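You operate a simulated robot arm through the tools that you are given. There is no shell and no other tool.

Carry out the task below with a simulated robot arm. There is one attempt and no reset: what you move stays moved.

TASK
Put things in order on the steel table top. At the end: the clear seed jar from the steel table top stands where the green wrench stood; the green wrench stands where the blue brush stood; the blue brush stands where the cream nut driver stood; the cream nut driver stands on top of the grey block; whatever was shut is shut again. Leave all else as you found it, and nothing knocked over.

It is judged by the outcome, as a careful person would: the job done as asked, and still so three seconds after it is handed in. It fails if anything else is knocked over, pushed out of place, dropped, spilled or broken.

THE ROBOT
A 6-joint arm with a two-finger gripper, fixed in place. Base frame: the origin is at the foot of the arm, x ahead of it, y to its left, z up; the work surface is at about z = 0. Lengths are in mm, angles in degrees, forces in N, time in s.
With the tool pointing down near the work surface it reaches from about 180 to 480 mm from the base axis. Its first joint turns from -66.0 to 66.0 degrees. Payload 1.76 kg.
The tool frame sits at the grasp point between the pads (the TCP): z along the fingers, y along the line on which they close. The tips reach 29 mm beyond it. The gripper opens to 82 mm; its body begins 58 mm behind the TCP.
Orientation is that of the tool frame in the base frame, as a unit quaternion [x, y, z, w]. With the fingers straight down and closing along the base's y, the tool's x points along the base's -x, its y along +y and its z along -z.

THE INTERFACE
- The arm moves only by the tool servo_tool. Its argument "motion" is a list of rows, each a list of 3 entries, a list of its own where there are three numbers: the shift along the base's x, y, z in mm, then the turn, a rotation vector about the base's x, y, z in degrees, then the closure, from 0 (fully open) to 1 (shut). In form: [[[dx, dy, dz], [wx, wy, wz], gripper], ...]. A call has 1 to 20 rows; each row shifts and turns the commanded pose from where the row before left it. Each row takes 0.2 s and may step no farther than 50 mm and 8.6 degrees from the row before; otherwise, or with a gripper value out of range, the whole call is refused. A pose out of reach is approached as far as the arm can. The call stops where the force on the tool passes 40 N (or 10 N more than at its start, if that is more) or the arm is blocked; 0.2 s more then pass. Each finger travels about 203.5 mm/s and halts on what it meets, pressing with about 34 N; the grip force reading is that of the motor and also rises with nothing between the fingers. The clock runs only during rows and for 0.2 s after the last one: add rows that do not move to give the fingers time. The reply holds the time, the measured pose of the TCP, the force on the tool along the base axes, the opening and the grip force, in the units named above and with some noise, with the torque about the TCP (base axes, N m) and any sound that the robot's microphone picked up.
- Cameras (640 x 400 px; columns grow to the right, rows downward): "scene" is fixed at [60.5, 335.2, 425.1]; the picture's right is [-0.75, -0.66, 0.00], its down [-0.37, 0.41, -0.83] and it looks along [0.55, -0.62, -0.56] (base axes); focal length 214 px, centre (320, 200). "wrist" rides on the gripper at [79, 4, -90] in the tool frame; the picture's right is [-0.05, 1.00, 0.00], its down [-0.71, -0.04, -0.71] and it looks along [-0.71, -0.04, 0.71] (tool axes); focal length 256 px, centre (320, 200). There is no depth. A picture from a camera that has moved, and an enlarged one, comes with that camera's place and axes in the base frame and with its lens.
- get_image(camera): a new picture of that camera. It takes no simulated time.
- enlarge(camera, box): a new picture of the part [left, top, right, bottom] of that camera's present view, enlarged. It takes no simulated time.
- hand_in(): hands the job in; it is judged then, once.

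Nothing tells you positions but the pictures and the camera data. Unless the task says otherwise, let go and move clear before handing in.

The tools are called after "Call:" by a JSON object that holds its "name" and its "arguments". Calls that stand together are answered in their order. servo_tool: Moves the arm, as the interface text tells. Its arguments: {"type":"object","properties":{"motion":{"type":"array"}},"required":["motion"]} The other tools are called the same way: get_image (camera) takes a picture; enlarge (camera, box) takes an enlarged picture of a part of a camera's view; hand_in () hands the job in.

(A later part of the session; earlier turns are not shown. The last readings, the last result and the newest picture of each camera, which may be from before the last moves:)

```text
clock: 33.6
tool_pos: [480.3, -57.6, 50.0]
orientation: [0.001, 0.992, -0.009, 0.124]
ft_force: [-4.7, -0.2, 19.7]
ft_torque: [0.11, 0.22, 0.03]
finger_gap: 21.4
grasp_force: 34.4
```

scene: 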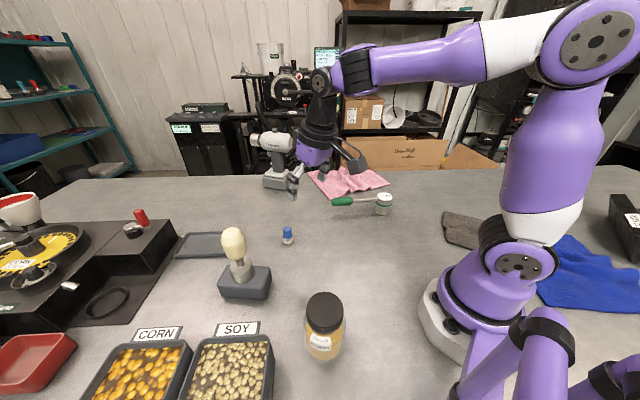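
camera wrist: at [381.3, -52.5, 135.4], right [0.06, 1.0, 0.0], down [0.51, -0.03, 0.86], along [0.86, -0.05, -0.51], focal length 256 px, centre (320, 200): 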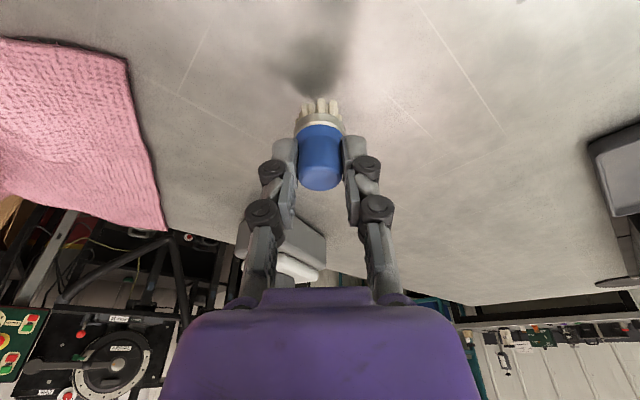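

The brush is in firm contact. I'll ease off a little and open slowly.

Call:
{"name": "servo_tool", "arguments": {"motion": [[[0, 0, 0.8], [0, 0, 0], 1], [[0, 0, 0], [0, 0, 0], 0.78], [[0, 0, 0], [0, 0, 0], 0.72], [[0, 0, 0], [0, 0, 0], 0.66], [[0, 0, 0], [0, 0, 0], 0.55], [[0, 0, 0], [0, 0, 0], 0.35], [[0, 0, 0], [0, 0, 0], 0.1], [[0, 0, 0], [0, 0, 0], 0]]}}

Call:
{"name": "get_image", "arguments": {"camera": "wrist"}}

Call:
{"name": "enlarge", "arguments": {"camera": "scene", "box": [270, 160, 350, 230]}}

```text
clock: 35.4
tool_pos: [479.8, -57.6, 50.6]
orientation: [0.001, 0.992, -0.008, 0.123]
ft_force: [-0.1, 0.2, 0.5]
ft_torque: [0.0, 0.0, 0.0]
finger_gap: 81.9
grasp_force: 0.1
```

```text
taken
camera wrist: at [381.8, -52.4, 116.4], right [0.06, 1.0, 0.0], down [0.51, -0.03, 0.86], along [0.86, -0.05, -0.51], focal length 256 px, centre (320, 200)
```

wrist: 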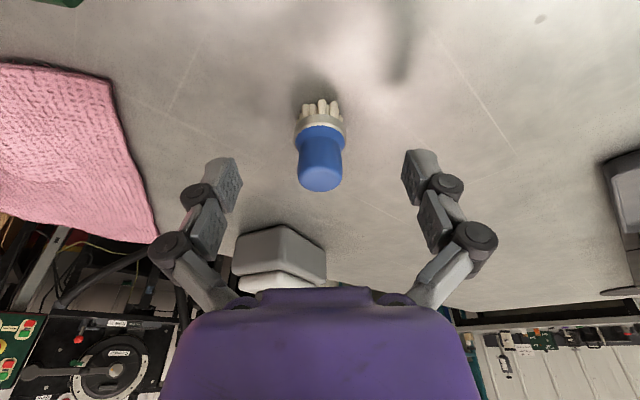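

```text
5.71 times, centred on (310, 195) of scene
camera zoom: at [60.5, 335.2, 425.1], right [-0.75, -0.66, 0.0], down [-0.37, 0.41, -0.83], along [0.55, -0.62, -0.56], focal length 1226 px, centre (377, 229)
```

zoom: 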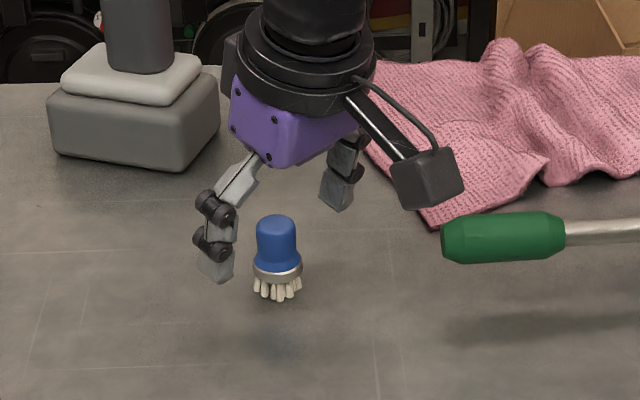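

The brush now stands free at the nut driver's old spot. I'll back off, level the tool, turn it 46° so the fingers close across the wrench handle, and look down on the wrench head.

Call:
{"name": "servo_tool", "arguments": {"motion": [[[-2.5, 0, 10], [0, 0, 0], 0], [[-3.7, 0, 15], [0, 0, 0], 0], [[-5, 0, 20], [0, 0, 0], 0], [[-15, -5, 22], [0, 0, 0], 0], [[-25, -15, 22], [0, 0, 0], 0], [[-25, -15, 20], [0.9, 4, 0], 0], [[-25, -15, 10], [0, 5, 0], 0], [[-25, -20, 10], [0, 5.1, 0], 0], [[-20, -20, 10], [0, 0, 7], 0], [[-20, -20, 10], [0, 0, 7], 0], [[-15, -20, 0], [0, 0, 8], 0], [[-10, -20, 0], [0, 0, 8], 0], [[-5, -20, 0], [0, 0, 8], 0], [[0, 0, 0], [0, 0, 8], 0], [[0, 0, 0], [0, 0, 0], 0]]}}

Call:
{"name": "get_image", "arguments": {"camera": "wrist"}}

Call:
{"name": "get_image", "arguments": {"camera": "scene"}}

```text
clock: 38.6
tool_pos: [284.5, -228.0, 199.4]
orientation: [-0.39, 0.921, -0.002, 0.001]
ft_force: [0.1, -0.1, -0.2]
ft_torque: [-0.01, 0.01, 0.03]
finger_gap: 81.8
grasp_force: 0.0
```

```text
taken
camera wrist: at [226.4, -282.2, 287.3], right [-0.68, 0.73, 0.0], down [0.52, 0.48, 0.71], along [0.52, 0.48, -0.71], focal length 256 px, centre (320, 200)
```

wrist: 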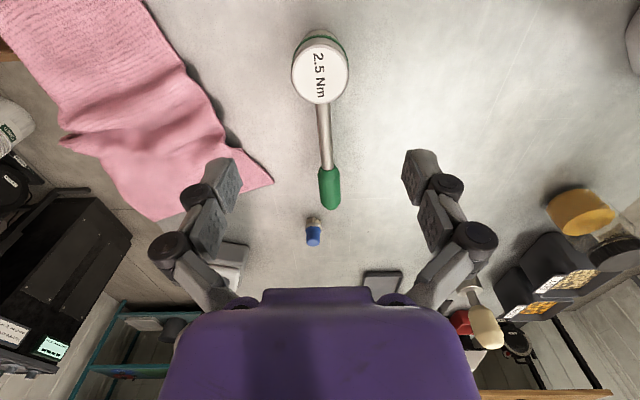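

```text
taken
```

scene: 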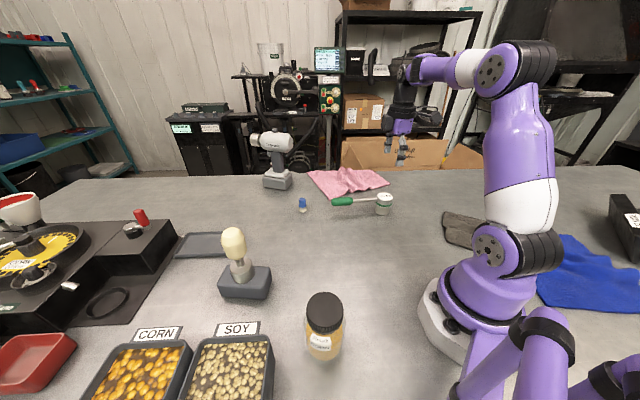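

The handle points at about 48° heading and the head is near (286,-227). I'll enlarge the view for exact centring.

Call:
{"name": "enlarge", "arguments": {"camera": "wrist", "box": [270, 20, 370, 120]}}

Call:
{"name": "enlarge", "arguments": {"camera": "scene", "box": [320, 170, 410, 230]}}

```text
4.00 times, centred on (320, 70) of wrist
camera zoom: at [226.4, -282.2, 287.3], right [-0.68, 0.73, 0.0], down [0.52, 0.48, 0.71], along [0.52, 0.48, -0.71], focal length 1024 px, centre (320, 720)
```

zoom: 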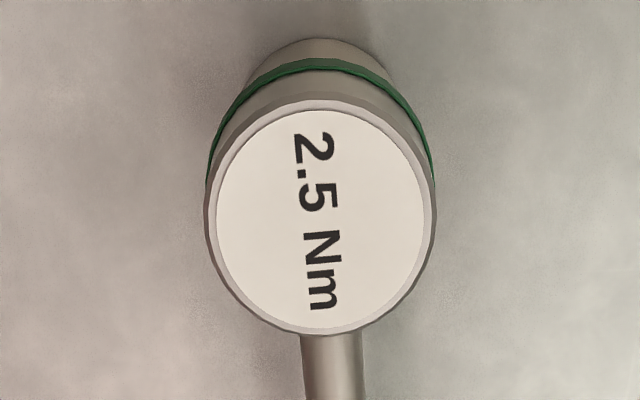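

```text
6.67 times, centred on (365, 200) of scene
camera zoom: at [60.5, 335.2, 425.1], right [-0.75, -0.66, 0.0], down [-0.37, 0.41, -0.83], along [0.55, -0.62, -0.56], focal length 1430 px, centre (20, 200)
```

zoom: 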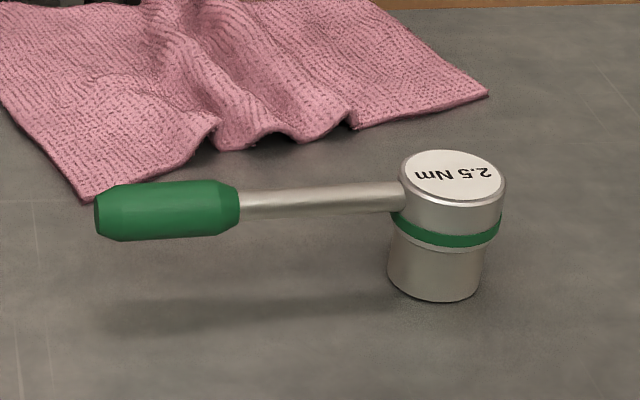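

The wrench head is centred under the tool at (284.5,-228), with a 50 mm drum and top at z≈57. I'll turn 2° more and descend to z≈42, checking part-way.

Call:
{"name": "servo_tool", "arguments": {"motion": [[[0, 0, -20], [0, 0, 2], 0], [[0, 0, -25], [0, 0, 0], 0], [[0, 0, -25], [0, 0, 0], 0], [[0, 0, -20], [0, 0, 0], 0], [[0, 0, -10], [0, 0, 0], 0], [[0, 0, 0], [0, 0, 0], 0], [[0, 0, 0], [0, 0, 0], 0]]}}

Call:
{"name": "get_image", "arguments": {"camera": "wrist"}}

Call:
{"name": "enlarge", "arguments": {"camera": "scene", "box": [320, 120, 430, 230]}}

```text
clock: 40.2
tool_pos: [281.9, -226.8, 99.1]
orientation: [-0.405, 0.914, -0.001, 0.001]
ft_force: [0.1, 0.1, -0.4]
ft_torque: [0.01, 0.03, 0.0]
finger_gap: 81.9
grasp_force: 0.1
```

```text
taken
camera wrist: at [228.1, -283.7, 187.5], right [-0.7, 0.71, 0.0], down [0.5, 0.5, 0.71], along [0.5, 0.5, -0.71], focal length 256 px, centre (320, 200)
```

wrist: 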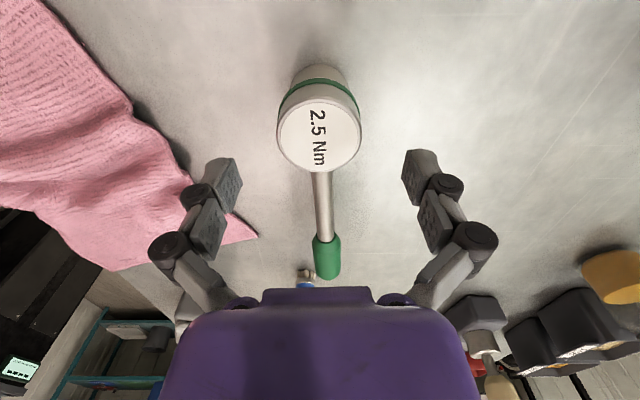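

```text
3.64 times, centred on (375, 175) of scene
camera zoom: at [60.5, 335.2, 425.1], right [-0.75, -0.66, 0.0], down [-0.37, 0.41, -0.83], along [0.55, -0.62, -0.56], focal length 780 px, centre (120, 291)
```

zoom: 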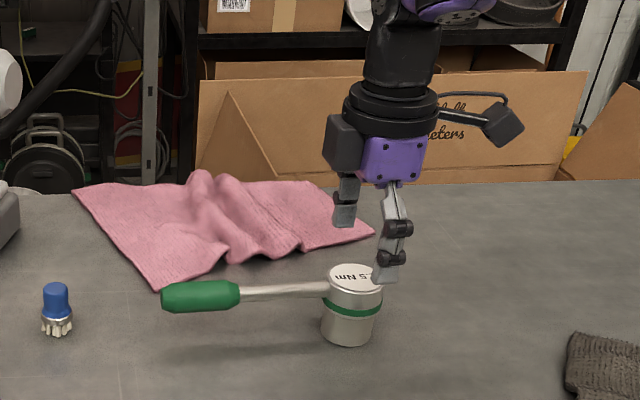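

The head is exactly centred under the tool axis. I'll descend the remaining 57 mm to grip height.

Call:
{"name": "servo_tool", "arguments": {"motion": [[[0, 0, -15], [0, 0, 0], 0], [[0, 0, -15], [0, 0, 0], 0], [[0, 0, -12], [0, 0, 0], 0], [[0, 0, -10], [0, 0, 0], 0], [[0, 0, -5], [0, 0, 0], 0], [[0, 0, 0], [0, 0, 0], 0], [[0, 0, 0], [0, 0, 0], 0]]}}

Call:
{"name": "get_image", "arguments": {"camera": "wrist"}}

Call:
{"name": "enlarge", "arguments": {"camera": "scene", "box": [330, 150, 420, 220]}}

```text
clock: 41.8
tool_pos: [283.6, -228.0, 41.7]
orientation: [-0.405, 0.914, -0.001, 0.0]
ft_force: [0.3, 0.8, 0.5]
ft_torque: [0.01, -0.04, 0.02]
finger_gap: 82.2
grasp_force: 0.0
```

```text
taken
camera wrist: at [228.0, -284.1, 130.1], right [-0.7, 0.71, 0.0], down [0.5, 0.5, 0.71], along [0.5, 0.5, -0.71], focal length 256 px, centre (320, 200)
```

wrist: 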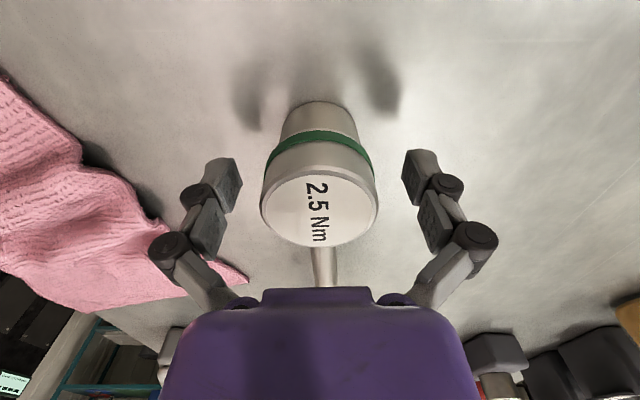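

```text
5.71 times, centred on (375, 185) of scene
camera zoom: at [60.5, 335.2, 425.1], right [-0.75, -0.66, 0.0], down [-0.37, 0.41, -0.83], along [0.55, -0.62, -0.56], focal length 1226 px, centre (6, 286)
```

zoom: 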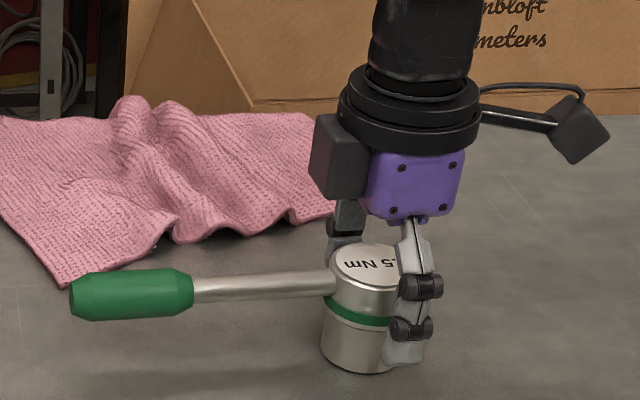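

The fingers straddle the drum with the handle passing between them. I'll close gradually.

Call:
{"name": "servo_tool", "arguments": {"motion": [[[0, 0, 0], [0, 0, 0], 0.2], [[0, 0, 0], [0, 0, 0], 0.32], [[0, 0, 0], [0, 0, 0], 0.38], [[0, 0, 0], [0, 0, 0], 0.45], [[0, 0, 0], [0, 0, 0], 0.7], [[0, 0, 0], [0, 0, 0], 1], [[0, 0, 0], [0, 0, 0], 1]]}}

Call:
{"name": "get_image", "arguments": {"camera": "wrist"}}

```text
clock: 43.4
tool_pos: [284.7, -227.0, 41.5]
orientation: [-0.405, 0.914, -0.001, 0.0]
ft_force: [1.7, -1.3, 4.8]
ft_torque: [0.07, -0.08, -0.04]
finger_gap: 48.8
grasp_force: 34.0
```

```text
taken
camera wrist: at [228.1, -284.2, 130.4], right [-0.7, 0.71, 0.0], down [0.5, 0.5, 0.71], along [0.5, 0.5, -0.71], focal length 256 px, centre (320, 200)
```

wrist: 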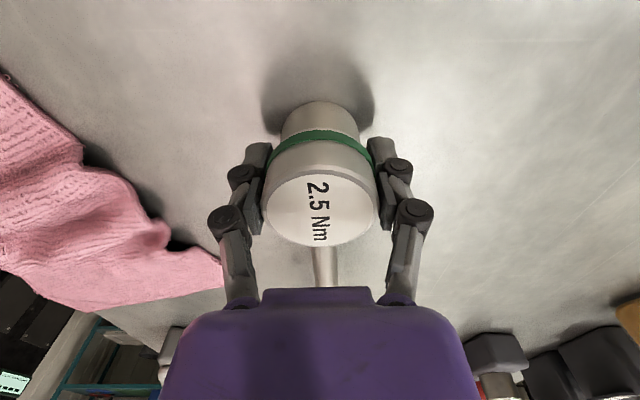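

The drum is gripped at about 49 mm. I'll lift slowly and check that the wrench stays level.

Call:
{"name": "servo_tool", "arguments": {"motion": [[[0, 0, 3], [0, 0, 0], 1], [[0, 0, 5], [0, 0, 0], 1], [[0, 0, 8], [0, 0, 0], 1], [[0, 0, 12], [0, 0, 0], 1], [[0, 0, 15], [0, 0, 0], 1], [[0, 0, 0], [0, 0, 0], 1]]}}

Call:
{"name": "get_image", "arguments": {"camera": "wrist"}}

Call:
{"name": "enlarge", "arguments": {"camera": "scene", "box": [310, 130, 420, 220]}}

```text
clock: 44.8
tool_pos: [284.2, -228.1, 85.9]
orientation: [-0.405, 0.914, 0.0, 0.0]
ft_force: [0.0, 0.2, -5.4]
ft_torque: [-0.03, 0.05, 0.0]
finger_gap: 48.6
grasp_force: 34.3
```

```text
taken
camera wrist: at [228.2, -284.2, 173.6], right [-0.7, 0.71, 0.0], down [0.5, 0.5, 0.71], along [0.5, 0.5, -0.71], focal length 256 px, centre (320, 200)
```

wrist: 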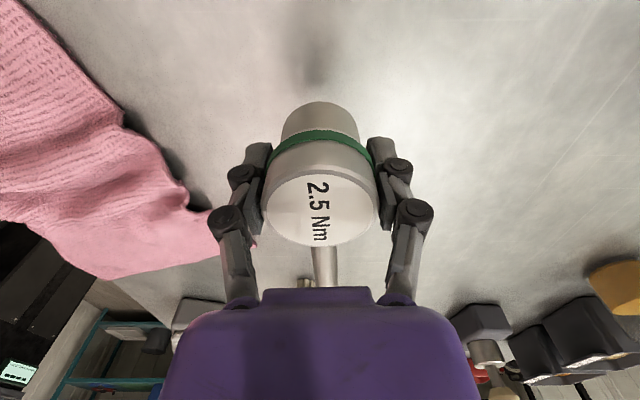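

```text
4.44 times, centred on (365, 175) of scene
camera zoom: at [60.5, 335.2, 425.1], right [-0.75, -0.66, 0.0], down [-0.37, 0.41, -0.83], along [0.55, -0.62, -0.56], focal length 953 px, centre (120, 311)
```

zoom: 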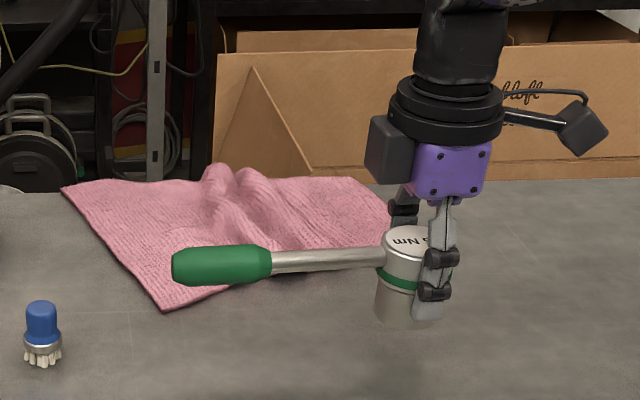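

The wrench (about 0.55 kg) is held level. I'll raise it clear and carry it over to the brush's old spot at (411.5,69), turning the handle to point outward so it keeps clear of the tray and block.

Call:
{"name": "servo_tool", "arguments": {"motion": [[[0, 0, 15], [0, 0, 0], 1], [[0, 2, 15], [0, 0, 0], 1], [[2, 6, 10], [0, 0, 0], 1], [[5, 12, 2], [0, 0, -1], 1], [[7, 16, 0], [0, 0, -2], 1], [[7.5, 17.5, 0], [0, 0, -3], 1], [[7.5, 17.5, 0], [0, 0, -3], 1], [[7.5, 17.5, 0], [0, 0, -3], 1], [[7.5, 17.5, 0], [0, 0, -3], 1], [[7.5, 17.5, 0], [0, 0, -3], 1], [[7.5, 17.5, 0], [0, 0, -3], 1], [[7.5, 17.5, 0], [0, 0, -3], 1], [[7.5, 17.5, 0], [0, 0, -3], 1], [[7.5, 17.5, 0], [0, 0, -3], 1], [[7.5, 17.5, 0], [0, 0, -2], 1], [[7.5, 17.5, 0], [0, 0, -1], 1], [[7.5, 17.5, 0], [0, 0, 0], 1], [[7, 17, 0], [0, 0, 0], 1], [[7, 15, 0], [0, 0, 0], 1], [[0, 0, 0], [0, 0, 0], 1]]}}

Call:
{"name": "get_image", "arguments": {"camera": "wrist"}}

Call:
{"name": "get_image", "arguments": {"camera": "scene"}}

```text
clock: 49.0
tool_pos: [402.4, 49.9, 127.0]
orientation: [-0.129, 0.992, -0.001, 0.0]
ft_force: [-0.6, -0.3, -6.1]
ft_torque: [-0.05, 0.06, 0.02]
finger_gap: 48.7
grasp_force: 34.3
```

```text
taken
camera wrist: at [325.1, 34.0, 215.7], right [-0.2, 0.98, 0.0], down [0.69, 0.14, 0.71], along [0.69, 0.14, -0.71], focal length 256 px, centre (320, 200)
```

wrist: 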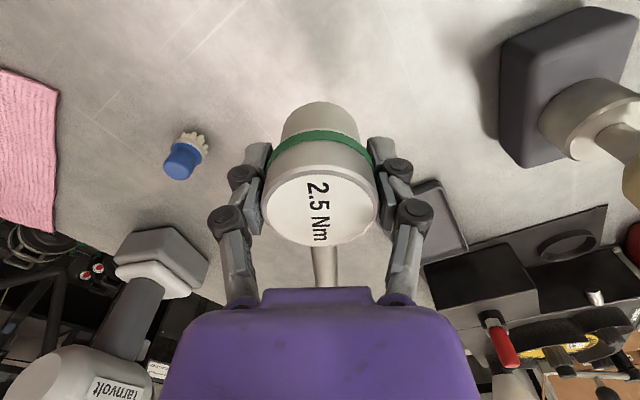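

```text
taken
```

scene: 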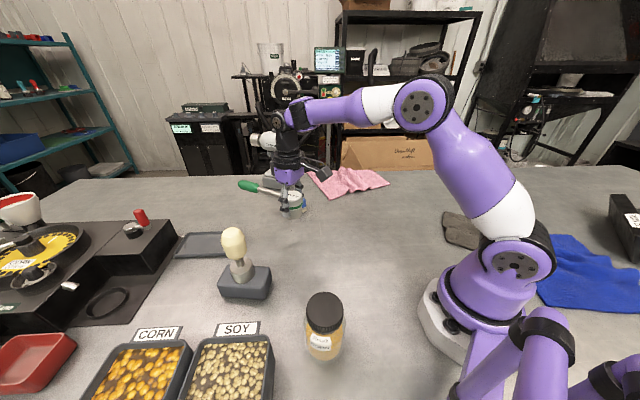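

Still upright, with about (9,19) mm to go. I'll finish the shift and lower to just above the table.

Call:
{"name": "servo_tool", "arguments": {"motion": [[[4.5, 9.4, 0], [0, 0, 0], 1], [[4.5, 9.4, 0], [0, 0, 0], 1], [[0, 0, -10], [0, 0, 0], 1], [[0, 0, -15], [0, 0, 0], 1], [[0, 0, -15], [0, 0, 0], 1], [[0, 0, -15], [0, 0, 0], 1], [[0, 0, -10], [0, 0, 0], 1], [[0, 0, -6], [0, 0, 0], 1], [[0, 0, 0], [0, 0, 0], 1], [[0, 0, 0], [0, 0, 0], 1]]}}

Call:
{"name": "get_image", "arguments": {"camera": "wrist"}}

Call:
{"name": "enlarge", "arguments": {"camera": "scene", "box": [210, 160, 330, 260]}}

```text
clock: 51.2
tool_pos: [410.0, 69.9, 55.6]
orientation: [-0.129, 0.992, -0.001, 0.0]
ft_force: [0.3, -0.7, -5.3]
ft_torque: [-0.01, 0.07, 0.0]
finger_gap: 48.7
grasp_force: 33.9
```

```text
taken
camera wrist: at [333.1, 52.7, 143.9], right [-0.2, 0.98, 0.0], down [0.69, 0.14, 0.71], along [0.69, 0.14, -0.71], focal length 256 px, centre (320, 200)
```

wrist: 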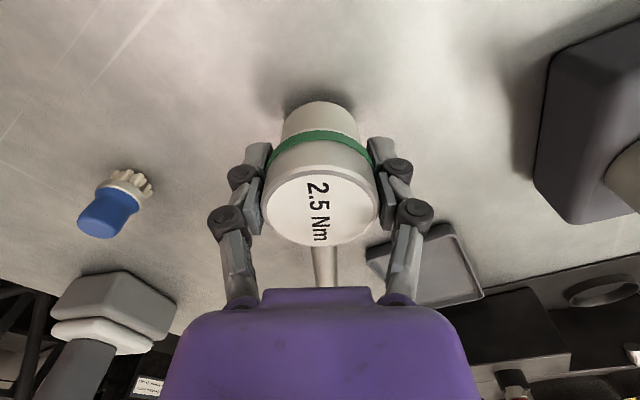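

```text
4.00 times, centred on (270, 210) of scene
camera zoom: at [60.5, 335.2, 425.1], right [-0.75, -0.66, 0.0], down [-0.37, 0.41, -0.83], along [0.55, -0.62, -0.56], focal length 858 px, centre (520, 160)
```

zoom: 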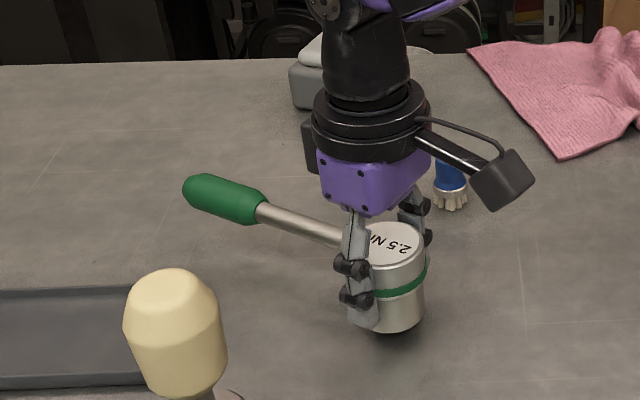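

The wrench hangs about 13 mm above the spot, level and on target. I'll lower it gently.

Call:
{"name": "servo_tool", "arguments": {"motion": [[[0.8, 0, -5], [0, 0, 0], 1], [[0, 0, -4], [0, 0, 0], 1], [[0, 0, -2], [0, 0, 0], 1], [[0, 0, -1], [0, 0, 0], 1], [[0, 0, 0], [0, 0, 0], 1]]}}

```text
clock: 52.4
tool_pos: [412.2, 68.9, 43.4]
orientation: [-0.128, 0.992, 0.0, -0.001]
ft_force: [-0.2, 0.0, -5.8]
ft_torque: [-0.06, 0.05, 0.01]
finger_gap: 48.5
grasp_force: 34.8
```

No contact yet. I'll continue with sub-millimetre steps.

Call:
{"name": "servo_tool", "arguments": {"motion": [[[0, 0, -0.8], [0, 0, 0], 1], [[0, 0, -0.7], [0, 0, 0], 1], [[0, 0, 0], [0, 0, 0], 1]]}}

```text
clock: 53.2
tool_pos: [411.1, 69.0, 42.1]
orientation: [-0.129, 0.992, -0.001, 0.0]
ft_force: [0.3, -0.8, -4.0]
ft_torque: [-0.01, 0.03, -0.01]
finger_gap: 49.0
grasp_force: 34.0
```

Call:
{"name": "servo_tool", "arguments": {"motion": [[[0, 0, -0.6], [0, 0, 0], 1], [[0, 0, -0.4], [0, 0, 0], 1], [[0, 0, 0], [0, 0, 0], 1]]}}

```text
clock: 54.0
tool_pos: [411.5, 67.9, 42.7]
orientation: [-0.128, 0.992, 0.0, 0.001]
ft_force: [-3.6, -0.5, 9.5]
ft_torque: [-0.06, 0.05, -0.04]
finger_gap: 48.4
grasp_force: 34.0
```

The wrench's foot is on the table with light pressure. I'll open slowly and look.

Call:
{"name": "servo_tool", "arguments": {"motion": [[[0, 0, 0.4], [0, 0, 0], 0.6], [[0, 0, 0], [0, 0, 0], 0.45], [[0, 0, 0], [0, 0, 0], 0.4], [[0, 0, 0], [0, 0, 0], 0.36], [[0, 0, 0], [0, 0, 0], 0.28], [[0, 0, 0], [0, 0, 0], 0.15], [[0, 0, 0], [0, 0, 0], 0], [[0, 0, 0], [0, 0, 0], 0]]}}

Call:
{"name": "get_image", "arguments": {"camera": "wrist"}}

Call:
{"name": "enlarge", "arguments": {"camera": "scene", "box": [210, 160, 330, 260]}}

```text
clock: 55.8
tool_pos: [412.0, 68.5, 42.1]
orientation: [-0.129, 0.992, -0.001, 0.001]
ft_force: [0.4, -0.4, -0.1]
ft_torque: [0.0, 0.02, 0.01]
finger_gap: 82.2
grasp_force: 0.2
```

```text
taken
camera wrist: at [334.4, 52.5, 130.4], right [-0.2, 0.98, 0.0], down [0.69, 0.14, 0.71], along [0.69, 0.14, -0.71], focal length 256 px, centre (320, 200)
```

wrist: 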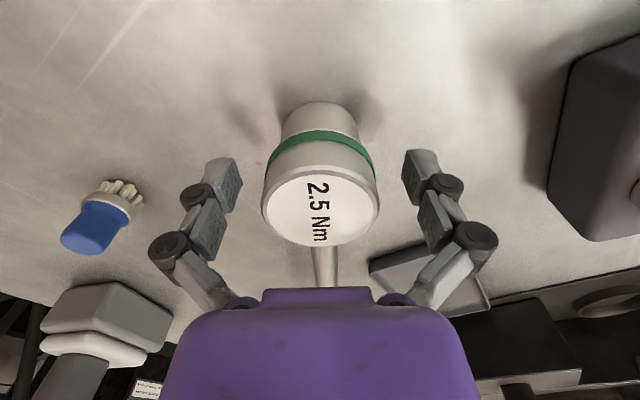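

```text
4.00 times, centred on (270, 210) of scene
camera zoom: at [60.5, 335.2, 425.1], right [-0.75, -0.66, 0.0], down [-0.37, 0.41, -0.83], along [0.55, -0.62, -0.56], focal length 858 px, centre (520, 160)
```

zoom: 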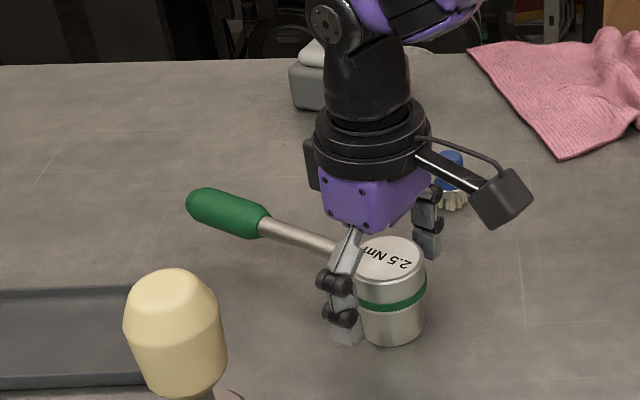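

The wrench stands free at the brush's old spot. I'll go straight up, retreat, and swing round to view the jar.

Call:
{"name": "servo_tool", "arguments": {"motion": [[[0, 0, 10], [0, 0, 0], 0], [[0, 0, 15], [0, 0, 0], 0], [[0, 0, 20], [0, 0, 0], 0], [[0, 0, 25], [0, 0, 0], 0], [[-10, 0, 25], [0, 0, 0], 0], [[-30, 0, 25], [0, 0, 0], 0], [[-40, 0, 25], [0, 0, 5], 0], [[-40, 5, 10], [0, 0, 5], 0], [[-35, 15, 5], [0, 0, 5], 0], [[-20, 25, 0], [0, 0, 5], 0], [[-15, 25, 0], [0, 0, 5], 0], [[-15, 25, 0], [0, 0, 5], 0], [[-15, 20, 0], [0, 0, 4], 0], [[-15, 12, 0], [0, 0, 0], 0], [[-3, 4, 0], [0, 0, 0], 0], [[0, 0, 0], [0, 0, 0], 0]]}}

Call:
{"name": "get_image", "arguments": {"camera": "wrist"}}

Call:
{"name": "get_image", "arguments": {"camera": "scene"}}

```text
clock: 59.2
tool_pos: [173.2, 201.2, 202.8]
orientation: [-0.414, 0.91, -0.001, 0.0]
ft_force: [-0.2, -0.9, 0.2]
ft_torque: [-0.03, 0.03, -0.02]
finger_gap: 81.9
grasp_force: 0.1
```

```text
taken
camera wrist: at [118.3, 143.6, 290.2], right [-0.72, 0.7, 0.0], down [0.49, 0.51, 0.71], along [0.49, 0.51, -0.71], focal length 256 px, centre (320, 200)
```

wrist: 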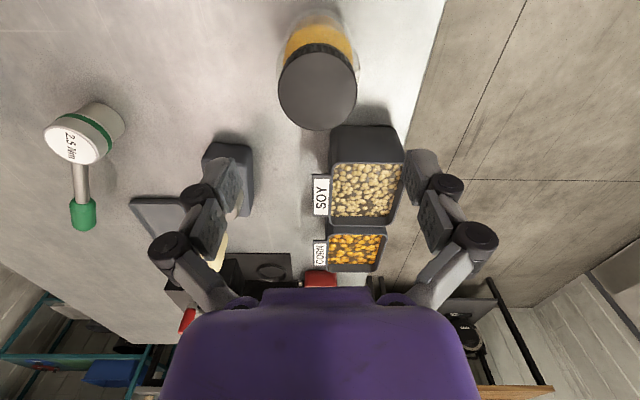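

```text
taken
```

scene: 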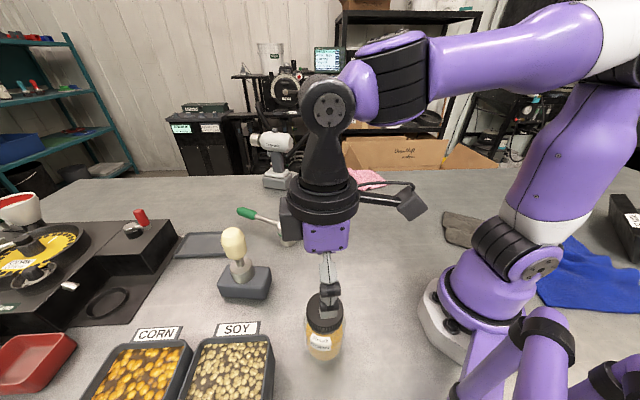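

The jar's lid is just below the tool. I'll enlarge to centre on it precisely.

Call:
{"name": "enlarge", "arguments": {"camera": "wrist", "box": [250, 0, 420, 160]}}

Call:
{"name": "enlarge", "arguments": {"camera": "scene", "box": [270, 270, 390, 380]}}

```text
2.50 times, centred on (335, 80) of wrist
camera zoom: at [118.3, 143.6, 290.2], right [-0.72, 0.7, 0.0], down [0.49, 0.51, 0.71], along [0.49, 0.51, -0.71], focal length 640 px, centre (282, 500)
```

zoom: 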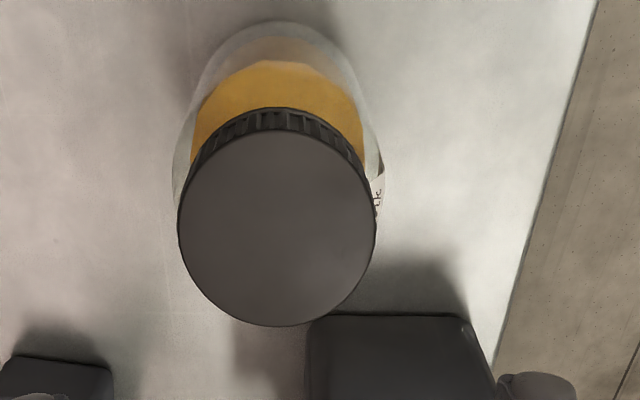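

```text
3.64 times, centred on (330, 325) of scene
camera zoom: at [60.5, 335.2, 425.1], right [-0.75, -0.66, 0.0], down [-0.37, 0.41, -0.83], along [0.55, -0.62, -0.56], focal length 780 px, centre (284, -254)
```

zoom: 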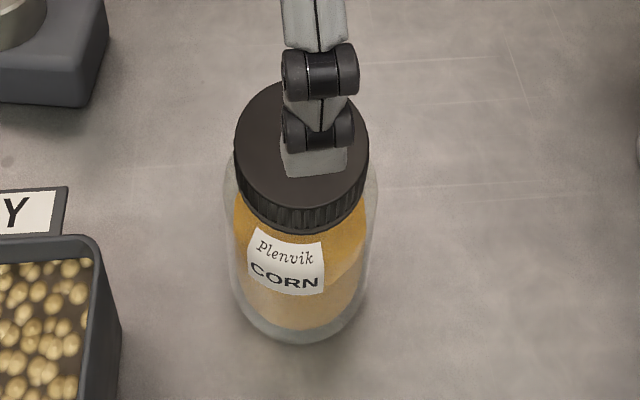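

The jar is centred at about (172.3,197.6), 102 mm tall, with a body about 72 mm across, so clearance is about 5 mm a side. I'll align and come down to just above the lid, then check again.

Call:
{"name": "servo_tool", "arguments": {"motion": [[[-0.8, -3, -10], [0, 0, 0], 0], [[0, 0, -20], [0, 0, 0], 0], [[0, 0, -20], [0, 0, 0], 0], [[0, 0, -15], [0, 0, 0], 0], [[0, 0, 0], [0, 0, 0], 0], [[0, 0, 0], [0, 0, 0], 0]]}}

Call:
{"name": "get_image", "arguments": {"camera": "wrist"}}

Call:
{"name": "enlarge", "arguments": {"camera": "scene", "box": [270, 230, 390, 370]}}

```text
clock: 60.6
tool_pos: [172.0, 198.3, 137.4]
orientation: [-0.413, 0.911, -0.002, 0.0]
ft_force: [-0.3, 0.8, 0.1]
ft_torque: [-0.02, -0.01, 0.01]
finger_gap: 81.8
grasp_force: 0.1
```

```text
taken
camera wrist: at [117.8, 140.4, 225.1], right [-0.72, 0.7, 0.0], down [0.49, 0.51, 0.71], along [0.49, 0.51, -0.71], focal length 256 px, centre (320, 200)
```

wrist: 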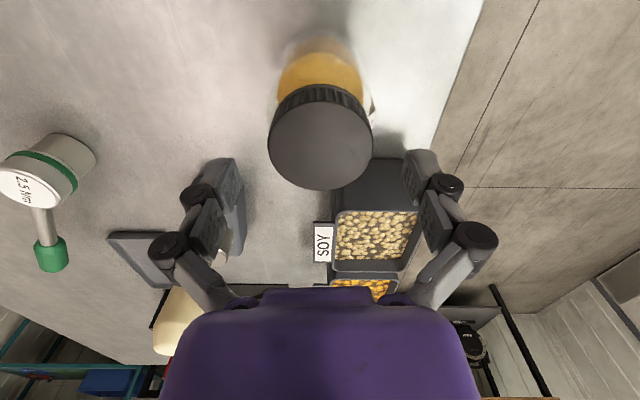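

```text
2.86 times, centred on (330, 300) of scene
camera zoom: at [60.5, 335.2, 425.1], right [-0.75, -0.66, 0.0], down [-0.37, 0.41, -0.83], along [0.55, -0.62, -0.56], focal length 613 px, centre (291, -86)
```

zoom: 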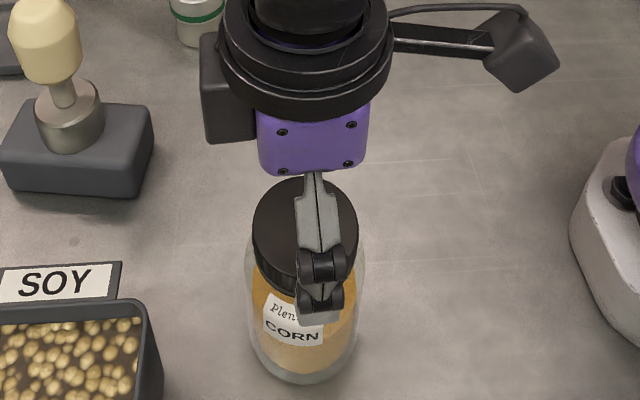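

The lid is centred under the tool. I'll zoom in on the glass body edges to be sure the fingers will clear.

Call:
{"name": "enlarge", "arguments": {"camera": "wrist", "box": [250, 20, 390, 120]}}

```text
4.00 times, centred on (320, 70) of wrist
camera zoom: at [117.8, 140.4, 225.1], right [-0.72, 0.7, 0.0], down [0.49, 0.51, 0.71], along [0.49, 0.51, -0.71], focal length 1024 px, centre (320, 720)
```

zoom: 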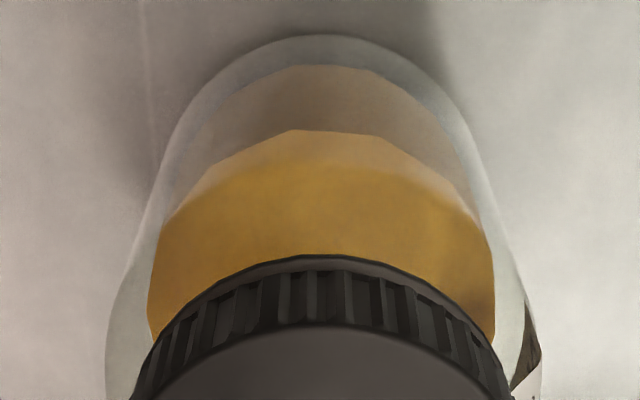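

The body is centred (about 74 mm wide, 4 mm clearance each side). I'll descend slowly past the shoulder and watch the force.

Call:
{"name": "servo_tool", "arguments": {"motion": [[[0, 0, -10], [0, 0, 0], 0], [[0, 0, -10], [0, 0, 0], 0], [[0, 0, -8], [0, 0, 0], 0], [[0, 0, -8], [0, 0, 0], 0], [[0, 0, -6], [0, 0, 0], 0], [[0, 0, 0], [0, 0, 0], 0]]}}

Call:
{"name": "get_image", "arguments": {"camera": "wrist"}}

Call:
{"name": "enlarge", "arguments": {"camera": "scene", "box": [270, 230, 390, 370]}}

```text
clock: 62.0
tool_pos: [172.0, 197.6, 95.6]
orientation: [-0.413, 0.911, 0.0, 0.001]
ft_force: [0.3, 0.1, 1.1]
ft_torque: [0.01, 0.0, 0.01]
finger_gap: 82.0
grasp_force: 0.1
```

```text
taken
camera wrist: at [117.5, 140.0, 183.7], right [-0.72, 0.7, 0.0], down [0.49, 0.51, 0.71], along [0.49, 0.51, -0.71], focal length 256 px, centre (320, 200)
```

wrist: 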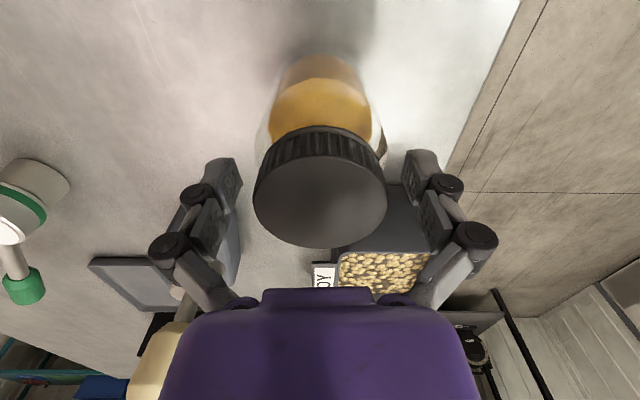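

```text
2.86 times, centred on (330, 300) of scene
camera zoom: at [60.5, 335.2, 425.1], right [-0.75, -0.66, 0.0], down [-0.37, 0.41, -0.83], along [0.55, -0.62, -0.56], focal length 613 px, centre (291, -86)
```

zoom: 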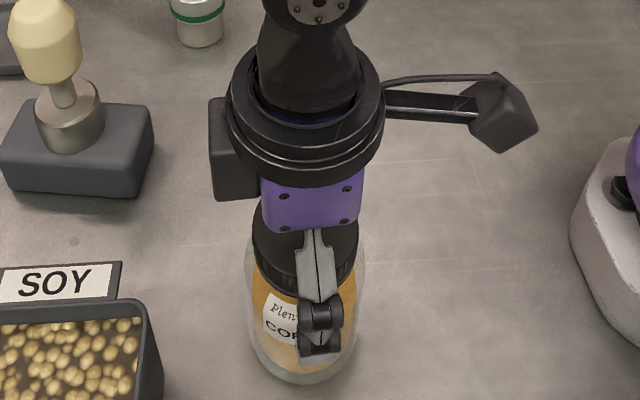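

Still no contact and well centred. I'll continue down to z≈58.

Call:
{"name": "servo_tool", "arguments": {"motion": [[[0, 0, -8], [0, 0, 0], 0], [[0, 0, -8], [0, 0, 0], 0], [[0, 0, -8], [0, 0, 0], 0], [[0, 0, -8], [0, 0, 0], 0], [[0, 0, -5], [0, 0, 0], 0], [[0, 0, 0], [0, 0, 0], 0]]}}

Call:
{"name": "get_image", "arguments": {"camera": "wrist"}}

Call:
{"name": "enlarge", "arguments": {"camera": "scene", "box": [270, 230, 390, 370]}}

```text
clock: 63.4
tool_pos: [173.9, 197.0, 57.8]
orientation: [-0.413, 0.911, 0.001, 0.001]
ft_force: [-0.4, 2.2, 10.5]
ft_torque: [-0.08, 0.07, -0.01]
finger_gap: 82.1
grasp_force: 0.0
```

```text
taken
camera wrist: at [117.8, 139.8, 146.2], right [-0.72, 0.7, 0.0], down [0.49, 0.51, 0.71], along [0.49, 0.51, -0.71], focal length 256 px, centre (320, 200)
```

wrist: 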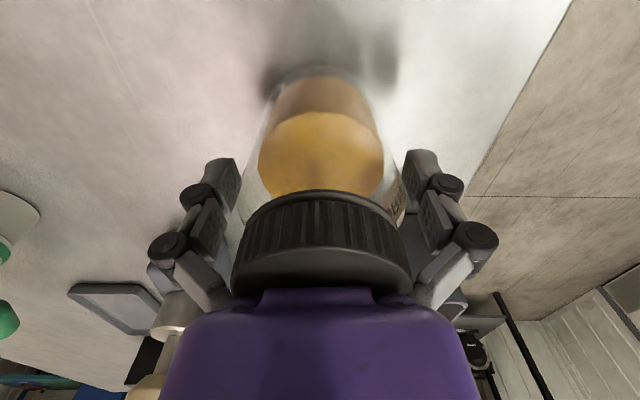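

```text
2.86 times, centred on (330, 300) of scene
camera zoom: at [60.4, 335.2, 425.2], right [-0.75, -0.66, 0.0], down [-0.37, 0.41, -0.83], along [0.55, -0.62, -0.56], focal length 613 px, centre (291, -86)
```

zoom: 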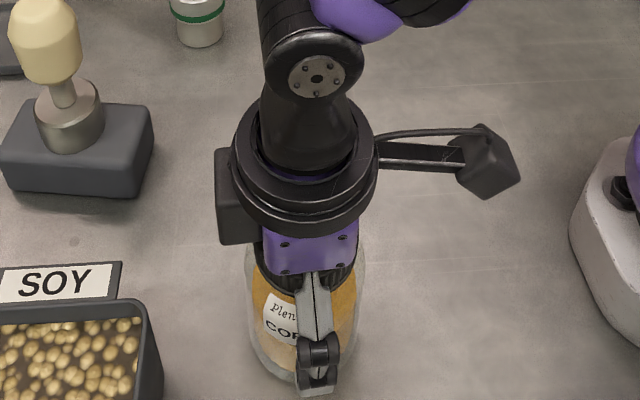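

The palm just touched the lid (10 N). I'll raise 5 mm to free it before gripping the body.

Call:
{"name": "servo_tool", "arguments": {"motion": [[[0, 0, 3], [0, 0, 0], 0], [[0, 0, 2], [0, 0, 0], 0], [[0, 0, 0], [0, 0, 0], 0]]}}

Call:
{"name": "get_image", "arguments": {"camera": "wrist"}}

```text
clock: 64.2
tool_pos: [172.8, 196.1, 61.7]
orientation: [-0.413, 0.911, 0.0, 0.001]
ft_force: [0.0, 0.1, -0.1]
ft_torque: [0.01, 0.02, 0.0]
finger_gap: 82.0
grasp_force: 0.1
```

```text
taken
camera wrist: at [117.6, 139.7, 151.1], right [-0.72, 0.7, 0.0], down [0.49, 0.51, 0.71], along [0.49, 0.51, -0.71], focal length 256 px, centre (320, 200)
```

wrist: 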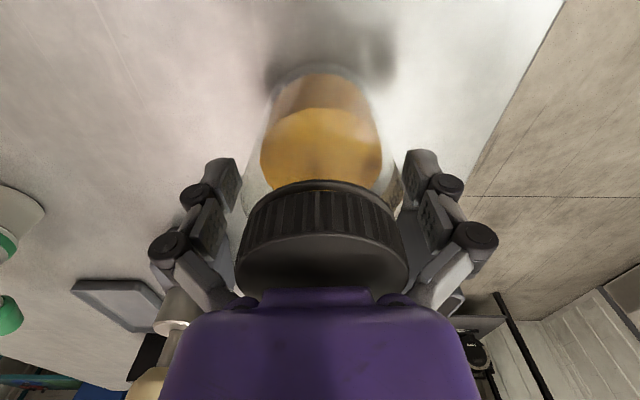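

The contact is relieved. I'll close gently on the glass body.

Call:
{"name": "servo_tool", "arguments": {"motion": [[[0, 0, 0], [0, 0, 0], 0.05], [[0, 0, 0], [0, 0, 0], 0.09], [[0, 0, 0], [0, 0, 0], 0.13], [[0, 0, 0], [0, 0, 0], 0.2], [[0, 0, 0], [0, 0, 0], 0.4], [[0, 0, 0], [0, 0, 0], 0.7], [[0, 0, 0], [0, 0, 0], 1], [[0, 0, 0], [0, 0, 0], 1]]}}

Call:
{"name": "get_image", "arguments": {"camera": "wrist"}}

Call:
{"name": "enlarge", "arguments": {"camera": "scene", "box": [270, 250, 390, 370]}}

```text
clock: 66.0
tool_pos: [172.8, 199.0, 62.5]
orientation: [-0.414, 0.91, 0.0, 0.001]
ft_force: [-8.3, 5.7, 31.2]
ft_torque: [0.29, 0.24, -0.03]
finger_gap: 66.2
grasp_force: 34.1
```

```text
taken
camera wrist: at [117.8, 140.1, 151.4], right [-0.72, 0.7, 0.0], down [0.49, 0.51, 0.71], along [0.49, 0.51, -0.71], focal length 256 px, centre (320, 200)
```

wrist: 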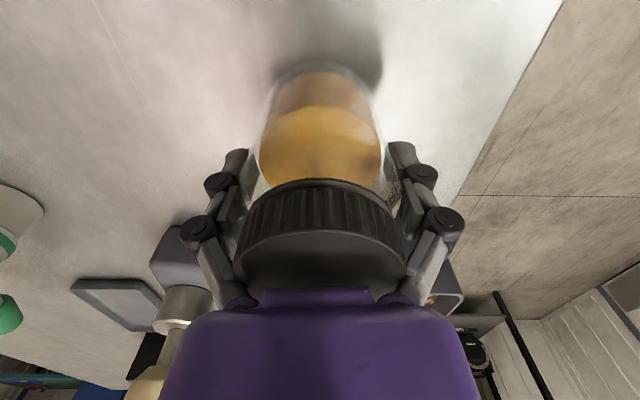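

```text
3.33 times, centred on (330, 310) of scene
camera zoom: at [60.4, 335.1, 425.2], right [-0.75, -0.66, 0.0], down [-0.37, 0.41, -0.83], along [0.55, -0.62, -0.56], focal length 715 px, centre (287, -167)
```

zoom: 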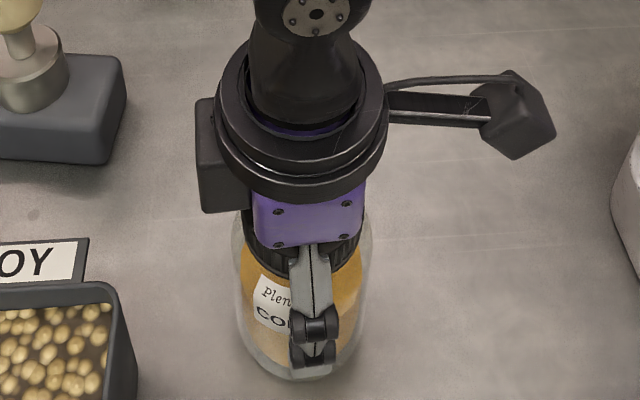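

The body is gripped at 66 mm, with some preload pushing down on the table. I'll lift in small steps and check that the jar comes with the gripper.

Call:
{"name": "servo_tool", "arguments": {"motion": [[[0, 0, 1], [0, 0, 0], 1], [[0, 0, 1], [0, 0, 0], 1], [[0, 0, 2], [0, 0, 0], 1], [[0, 0, 3], [0, 0, 0], 1], [[0, 0, 5], [0, 0, 0], 1], [[0, 0, 0], [0, 0, 0], 1]]}}

Call:
{"name": "get_image", "arguments": {"camera": "wrist"}}

Call:
{"name": "enlarge", "arguments": {"camera": "scene", "box": [270, 250, 390, 370]}}

```text
clock: 67.4
tool_pos: [172.2, 197.1, 75.9]
orientation: [-0.412, 0.911, -0.001, 0.0]
ft_force: [0.4, -0.4, -3.2]
ft_torque: [0.0, 0.0, 0.0]
finger_gap: 66.2
grasp_force: 34.1
```

```text
taken
camera wrist: at [118.0, 140.0, 163.5], right [-0.72, 0.7, 0.0], down [0.49, 0.51, 0.71], along [0.49, 0.51, -0.71], focal length 256 px, centre (320, 200)
```

wrist: 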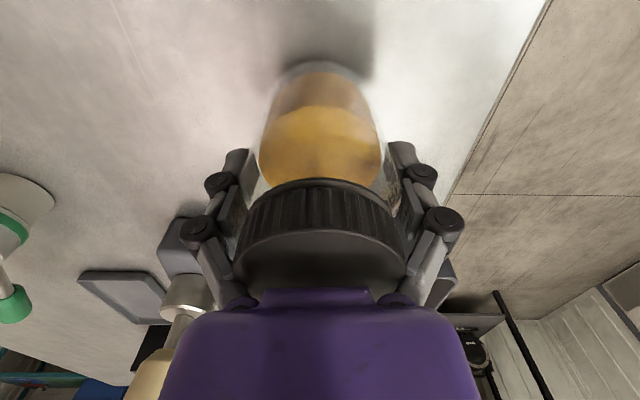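

```text
3.33 times, centred on (330, 310) of scene
camera zoom: at [60.5, 335.2, 425.1], right [-0.75, -0.66, 0.0], down [-0.37, 0.41, -0.83], along [0.55, -0.62, -0.56], focal length 715 px, centre (287, -167)
```

zoom: 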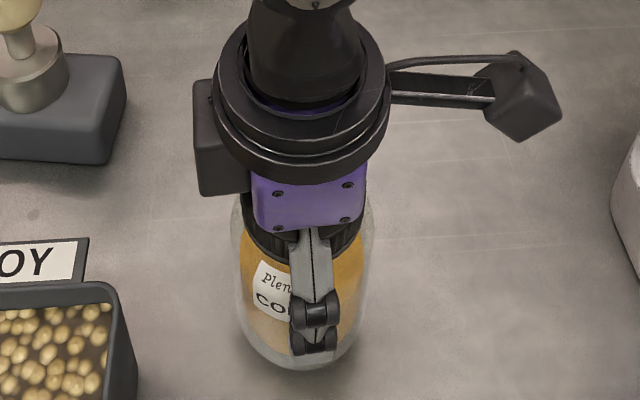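

The jar is up, upright and shut (about 0.33 kg). I'll lift it to about 70 mm clearance and carry it round at mid-radius toward the wrench's old spot.

Call:
{"name": "servo_tool", "arguments": {"motion": [[[0, 0, 8], [0, 0, 0], 1], [[0, 0, 12], [0, 0, 0], 1], [[0, 0, 14], [0, 0, 0], 1], [[0, 0, 14], [0, 0, 0], 1], [[6, -7, 8], [0, 0, -1.65], 1], [[12, -13.5, 0], [0, 0, -3.6], 1], [[13, -14.5, 0], [0, 0, -3.65], 1], [[13, -14.5, 0], [0, 0, -3.65], 1], [[13, -14.5, 0], [0, 0, -3.65], 1], [[13, -14.5, 0], [0, 0, -3.65], 1], [[8, -8.5, 0], [0, 0, -3.65], 1], [[6.7, -18.3, 0], [0, 0, -3.65], 1], [[6.7, -18.3, 0], [0, 0, -3.65], 1], [[6.7, -18.3, 0], [0, 0, -3.65], 1], [[6.7, -18.3, 0], [0, 0, -3.65], 1], [[6.7, -18.3, 0], [0, 0, -3.65], 1], [[6.5, -18.5, 0], [0, 0, -3.65], 1], [[0, 0, 0], [0, 0, 0], 1]]}}

Call:
{"name": "get_image", "arguments": {"camera": "wrist"}}

Call:
{"name": "get_image", "arguments": {"camera": "scene"}}

```text
clock: 71.2
tool_pos: [290.3, -1.1, 131.1]
orientation: [-0.03, 1.0, -0.001, 0.0]
ft_force: [0.0, 0.4, -2.3]
ft_torque: [0.02, 0.03, -0.02]
finger_gap: 65.9
grasp_force: 33.6
```

```text
taken
camera wrist: at [212.5, -0.8, 219.1], right [-0.01, 1.0, 0.0], down [0.71, 0.0, 0.71], along [0.71, 0.0, -0.71], focal length 256 px, centre (320, 200)
```

wrist: 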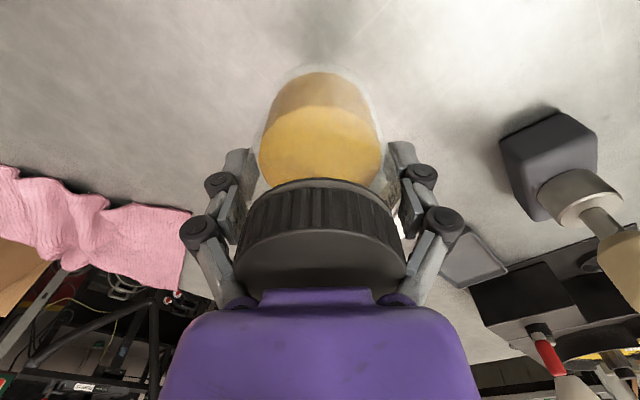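

```text
taken
```

scene: 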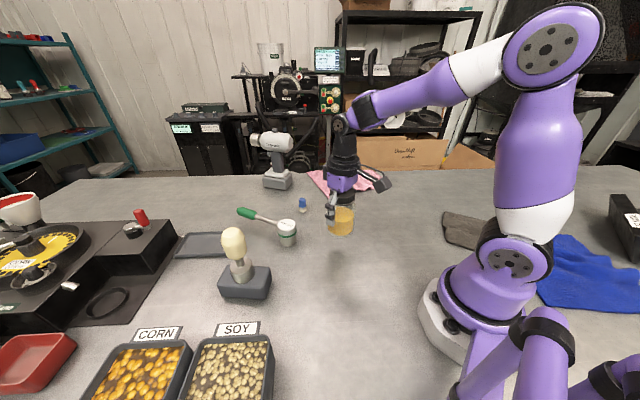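

Half-way, with the jar still upright. I'll continue to the wrench's old spot at (284.5,-228).

Call:
{"name": "servo_tool", "arguments": {"motion": [[[0.8, -12, 0], [0, 0, -2], 1], [[0.8, -19, 0], [0, 0, -3.5], 1], [[0.8, -20, 0], [0, 0, -3.5], 1], [[0.8, -20, 0], [0, 0, -3.5], 1], [[0.8, -20, 0], [0, 0, -3.5], 1], [[0, -20, 0], [0, 0, -3.5], 1], [[0, -20, 0], [0, 0, -3.5], 1], [[-1, -20, 0], [0, 0, -3.5], 1], [[-1.5, -20, 0], [0, 0, -3.5], 1], [[-2, -20, 0], [0, 0, -3.5], 1], [[-2, -18, 0], [0, 0, -3.5], 1], [[-2, -13, 0], [0, 0, -3], 1], [[-1.3, -4.9, 0], [0, 0, -2], 1], [[0, 0, 0], [0, 0, 0], 1], [[0, 0, 0], [0, 0, 0], 1]]}}

Call:
{"name": "get_image", "arguments": {"camera": "wrist"}}

Call:
{"name": "get_image", "arguments": {"camera": "scene"}}

```text
clock: 74.4
tool_pos: [285.4, -227.2, 131.3]
orientation: [0.33, 0.944, -0.001, -0.001]
ft_force: [-0.5, -0.4, -2.0]
ft_torque: [0.0, 0.0, -0.02]
finger_gap: 66.0
grasp_force: 34.0
```

```text
taken
camera wrist: at [226.1, -174.5, 219.1], right [0.66, 0.75, 0.0], down [0.53, -0.47, 0.71], along [0.53, -0.47, -0.71], focal length 256 px, centre (320, 200)
```

wrist: 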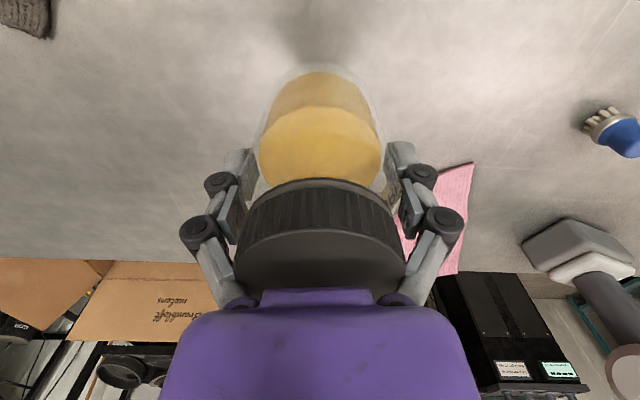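

```text
taken
```

scene: 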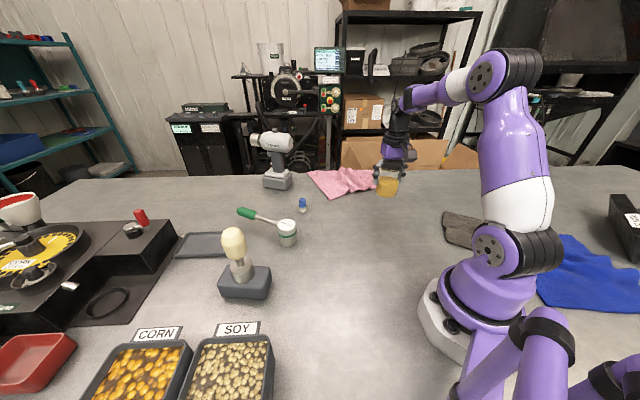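

The jar is over the wrench's old spot. I'll trim about 1 mm and lower it to just above the table.

Call:
{"name": "servo_tool", "arguments": {"motion": [[[-1.2, -1.3, -6], [0, 0, 0], 1], [[0, 0, -12], [0, 0, 0], 1], [[0, 0, -14], [0, 0, 0], 1], [[0, 0, -12], [0, 0, 0], 1], [[0, 0, -9], [0, 0, 0], 1], [[0, 0, -5], [0, 0, 0], 1], [[0, 0, 0], [0, 0, 0], 1], [[0, 0, 0], [0, 0, 0], 1]]}}

Call:
{"name": "get_image", "arguments": {"camera": "wrist"}}

Call:
{"name": "enlarge", "arguments": {"camera": "scene", "box": [330, 130, 430, 220]}}

```text
clock: 76.2
tool_pos: [283.3, -228.5, 72.6]
orientation: [0.331, 0.944, 0.0, 0.0]
ft_force: [-0.9, -0.3, -2.8]
ft_torque: [-0.01, -0.03, 0.01]
finger_gap: 66.4
grasp_force: 33.9
```

```text
taken
camera wrist: at [224.7, -175.7, 161.4], right [0.66, 0.75, 0.0], down [0.53, -0.47, 0.71], along [0.53, -0.47, -0.71], focal length 256 px, centre (320, 200)
```

wrist: 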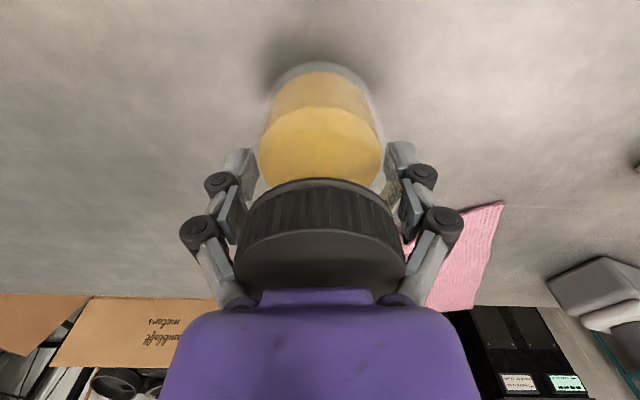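

```text
4.44 times, centred on (380, 175) of scene
camera zoom: at [60.5, 335.2, 425.1], right [-0.75, -0.66, 0.0], down [-0.37, 0.41, -0.83], along [0.55, -0.62, -0.56], focal length 953 px, centre (53, 311)
```

zoom: 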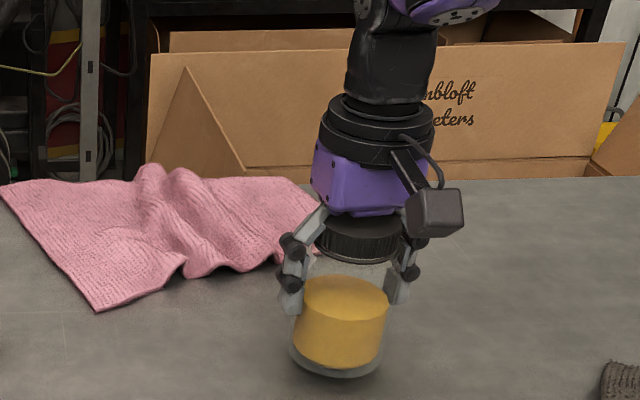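

The jar's foot is about 10 mm above the table. I'll lower it gently in small steps.

Call:
{"name": "servo_tool", "arguments": {"motion": [[[0, 0, -3], [0, 0, 0], 1], [[0, 0, -2.5], [0, 0, 0], 1], [[0, 0, -1.5], [0, 0, 0], 1], [[0, 0, 0], [0, 0, 0], 1]]}}

```text
clock: 77.2
tool_pos: [282.9, -228.3, 66.7]
orientation: [0.33, 0.944, 0.0, 0.0]
ft_force: [-0.1, 0.1, -2.7]
ft_torque: [0.02, -0.04, -0.02]
finger_gap: 65.7
grasp_force: 34.0
```

Call:
{"name": "servo_tool", "arguments": {"motion": [[[0.5, 0, -0.8], [0, 0, 0], 1], [[0, 0, -0.8], [0, 0, 0], 1], [[0, 0, 0], [0, 0, 0], 1]]}}

```text
clock: 78.0
tool_pos: [284.7, -227.8, 64.1]
orientation: [0.33, 0.944, -0.001, 0.0]
ft_force: [0.3, 0.7, -3.3]
ft_torque: [0.01, 0.03, -0.01]
finger_gap: 66.1
grasp_force: 33.9
```

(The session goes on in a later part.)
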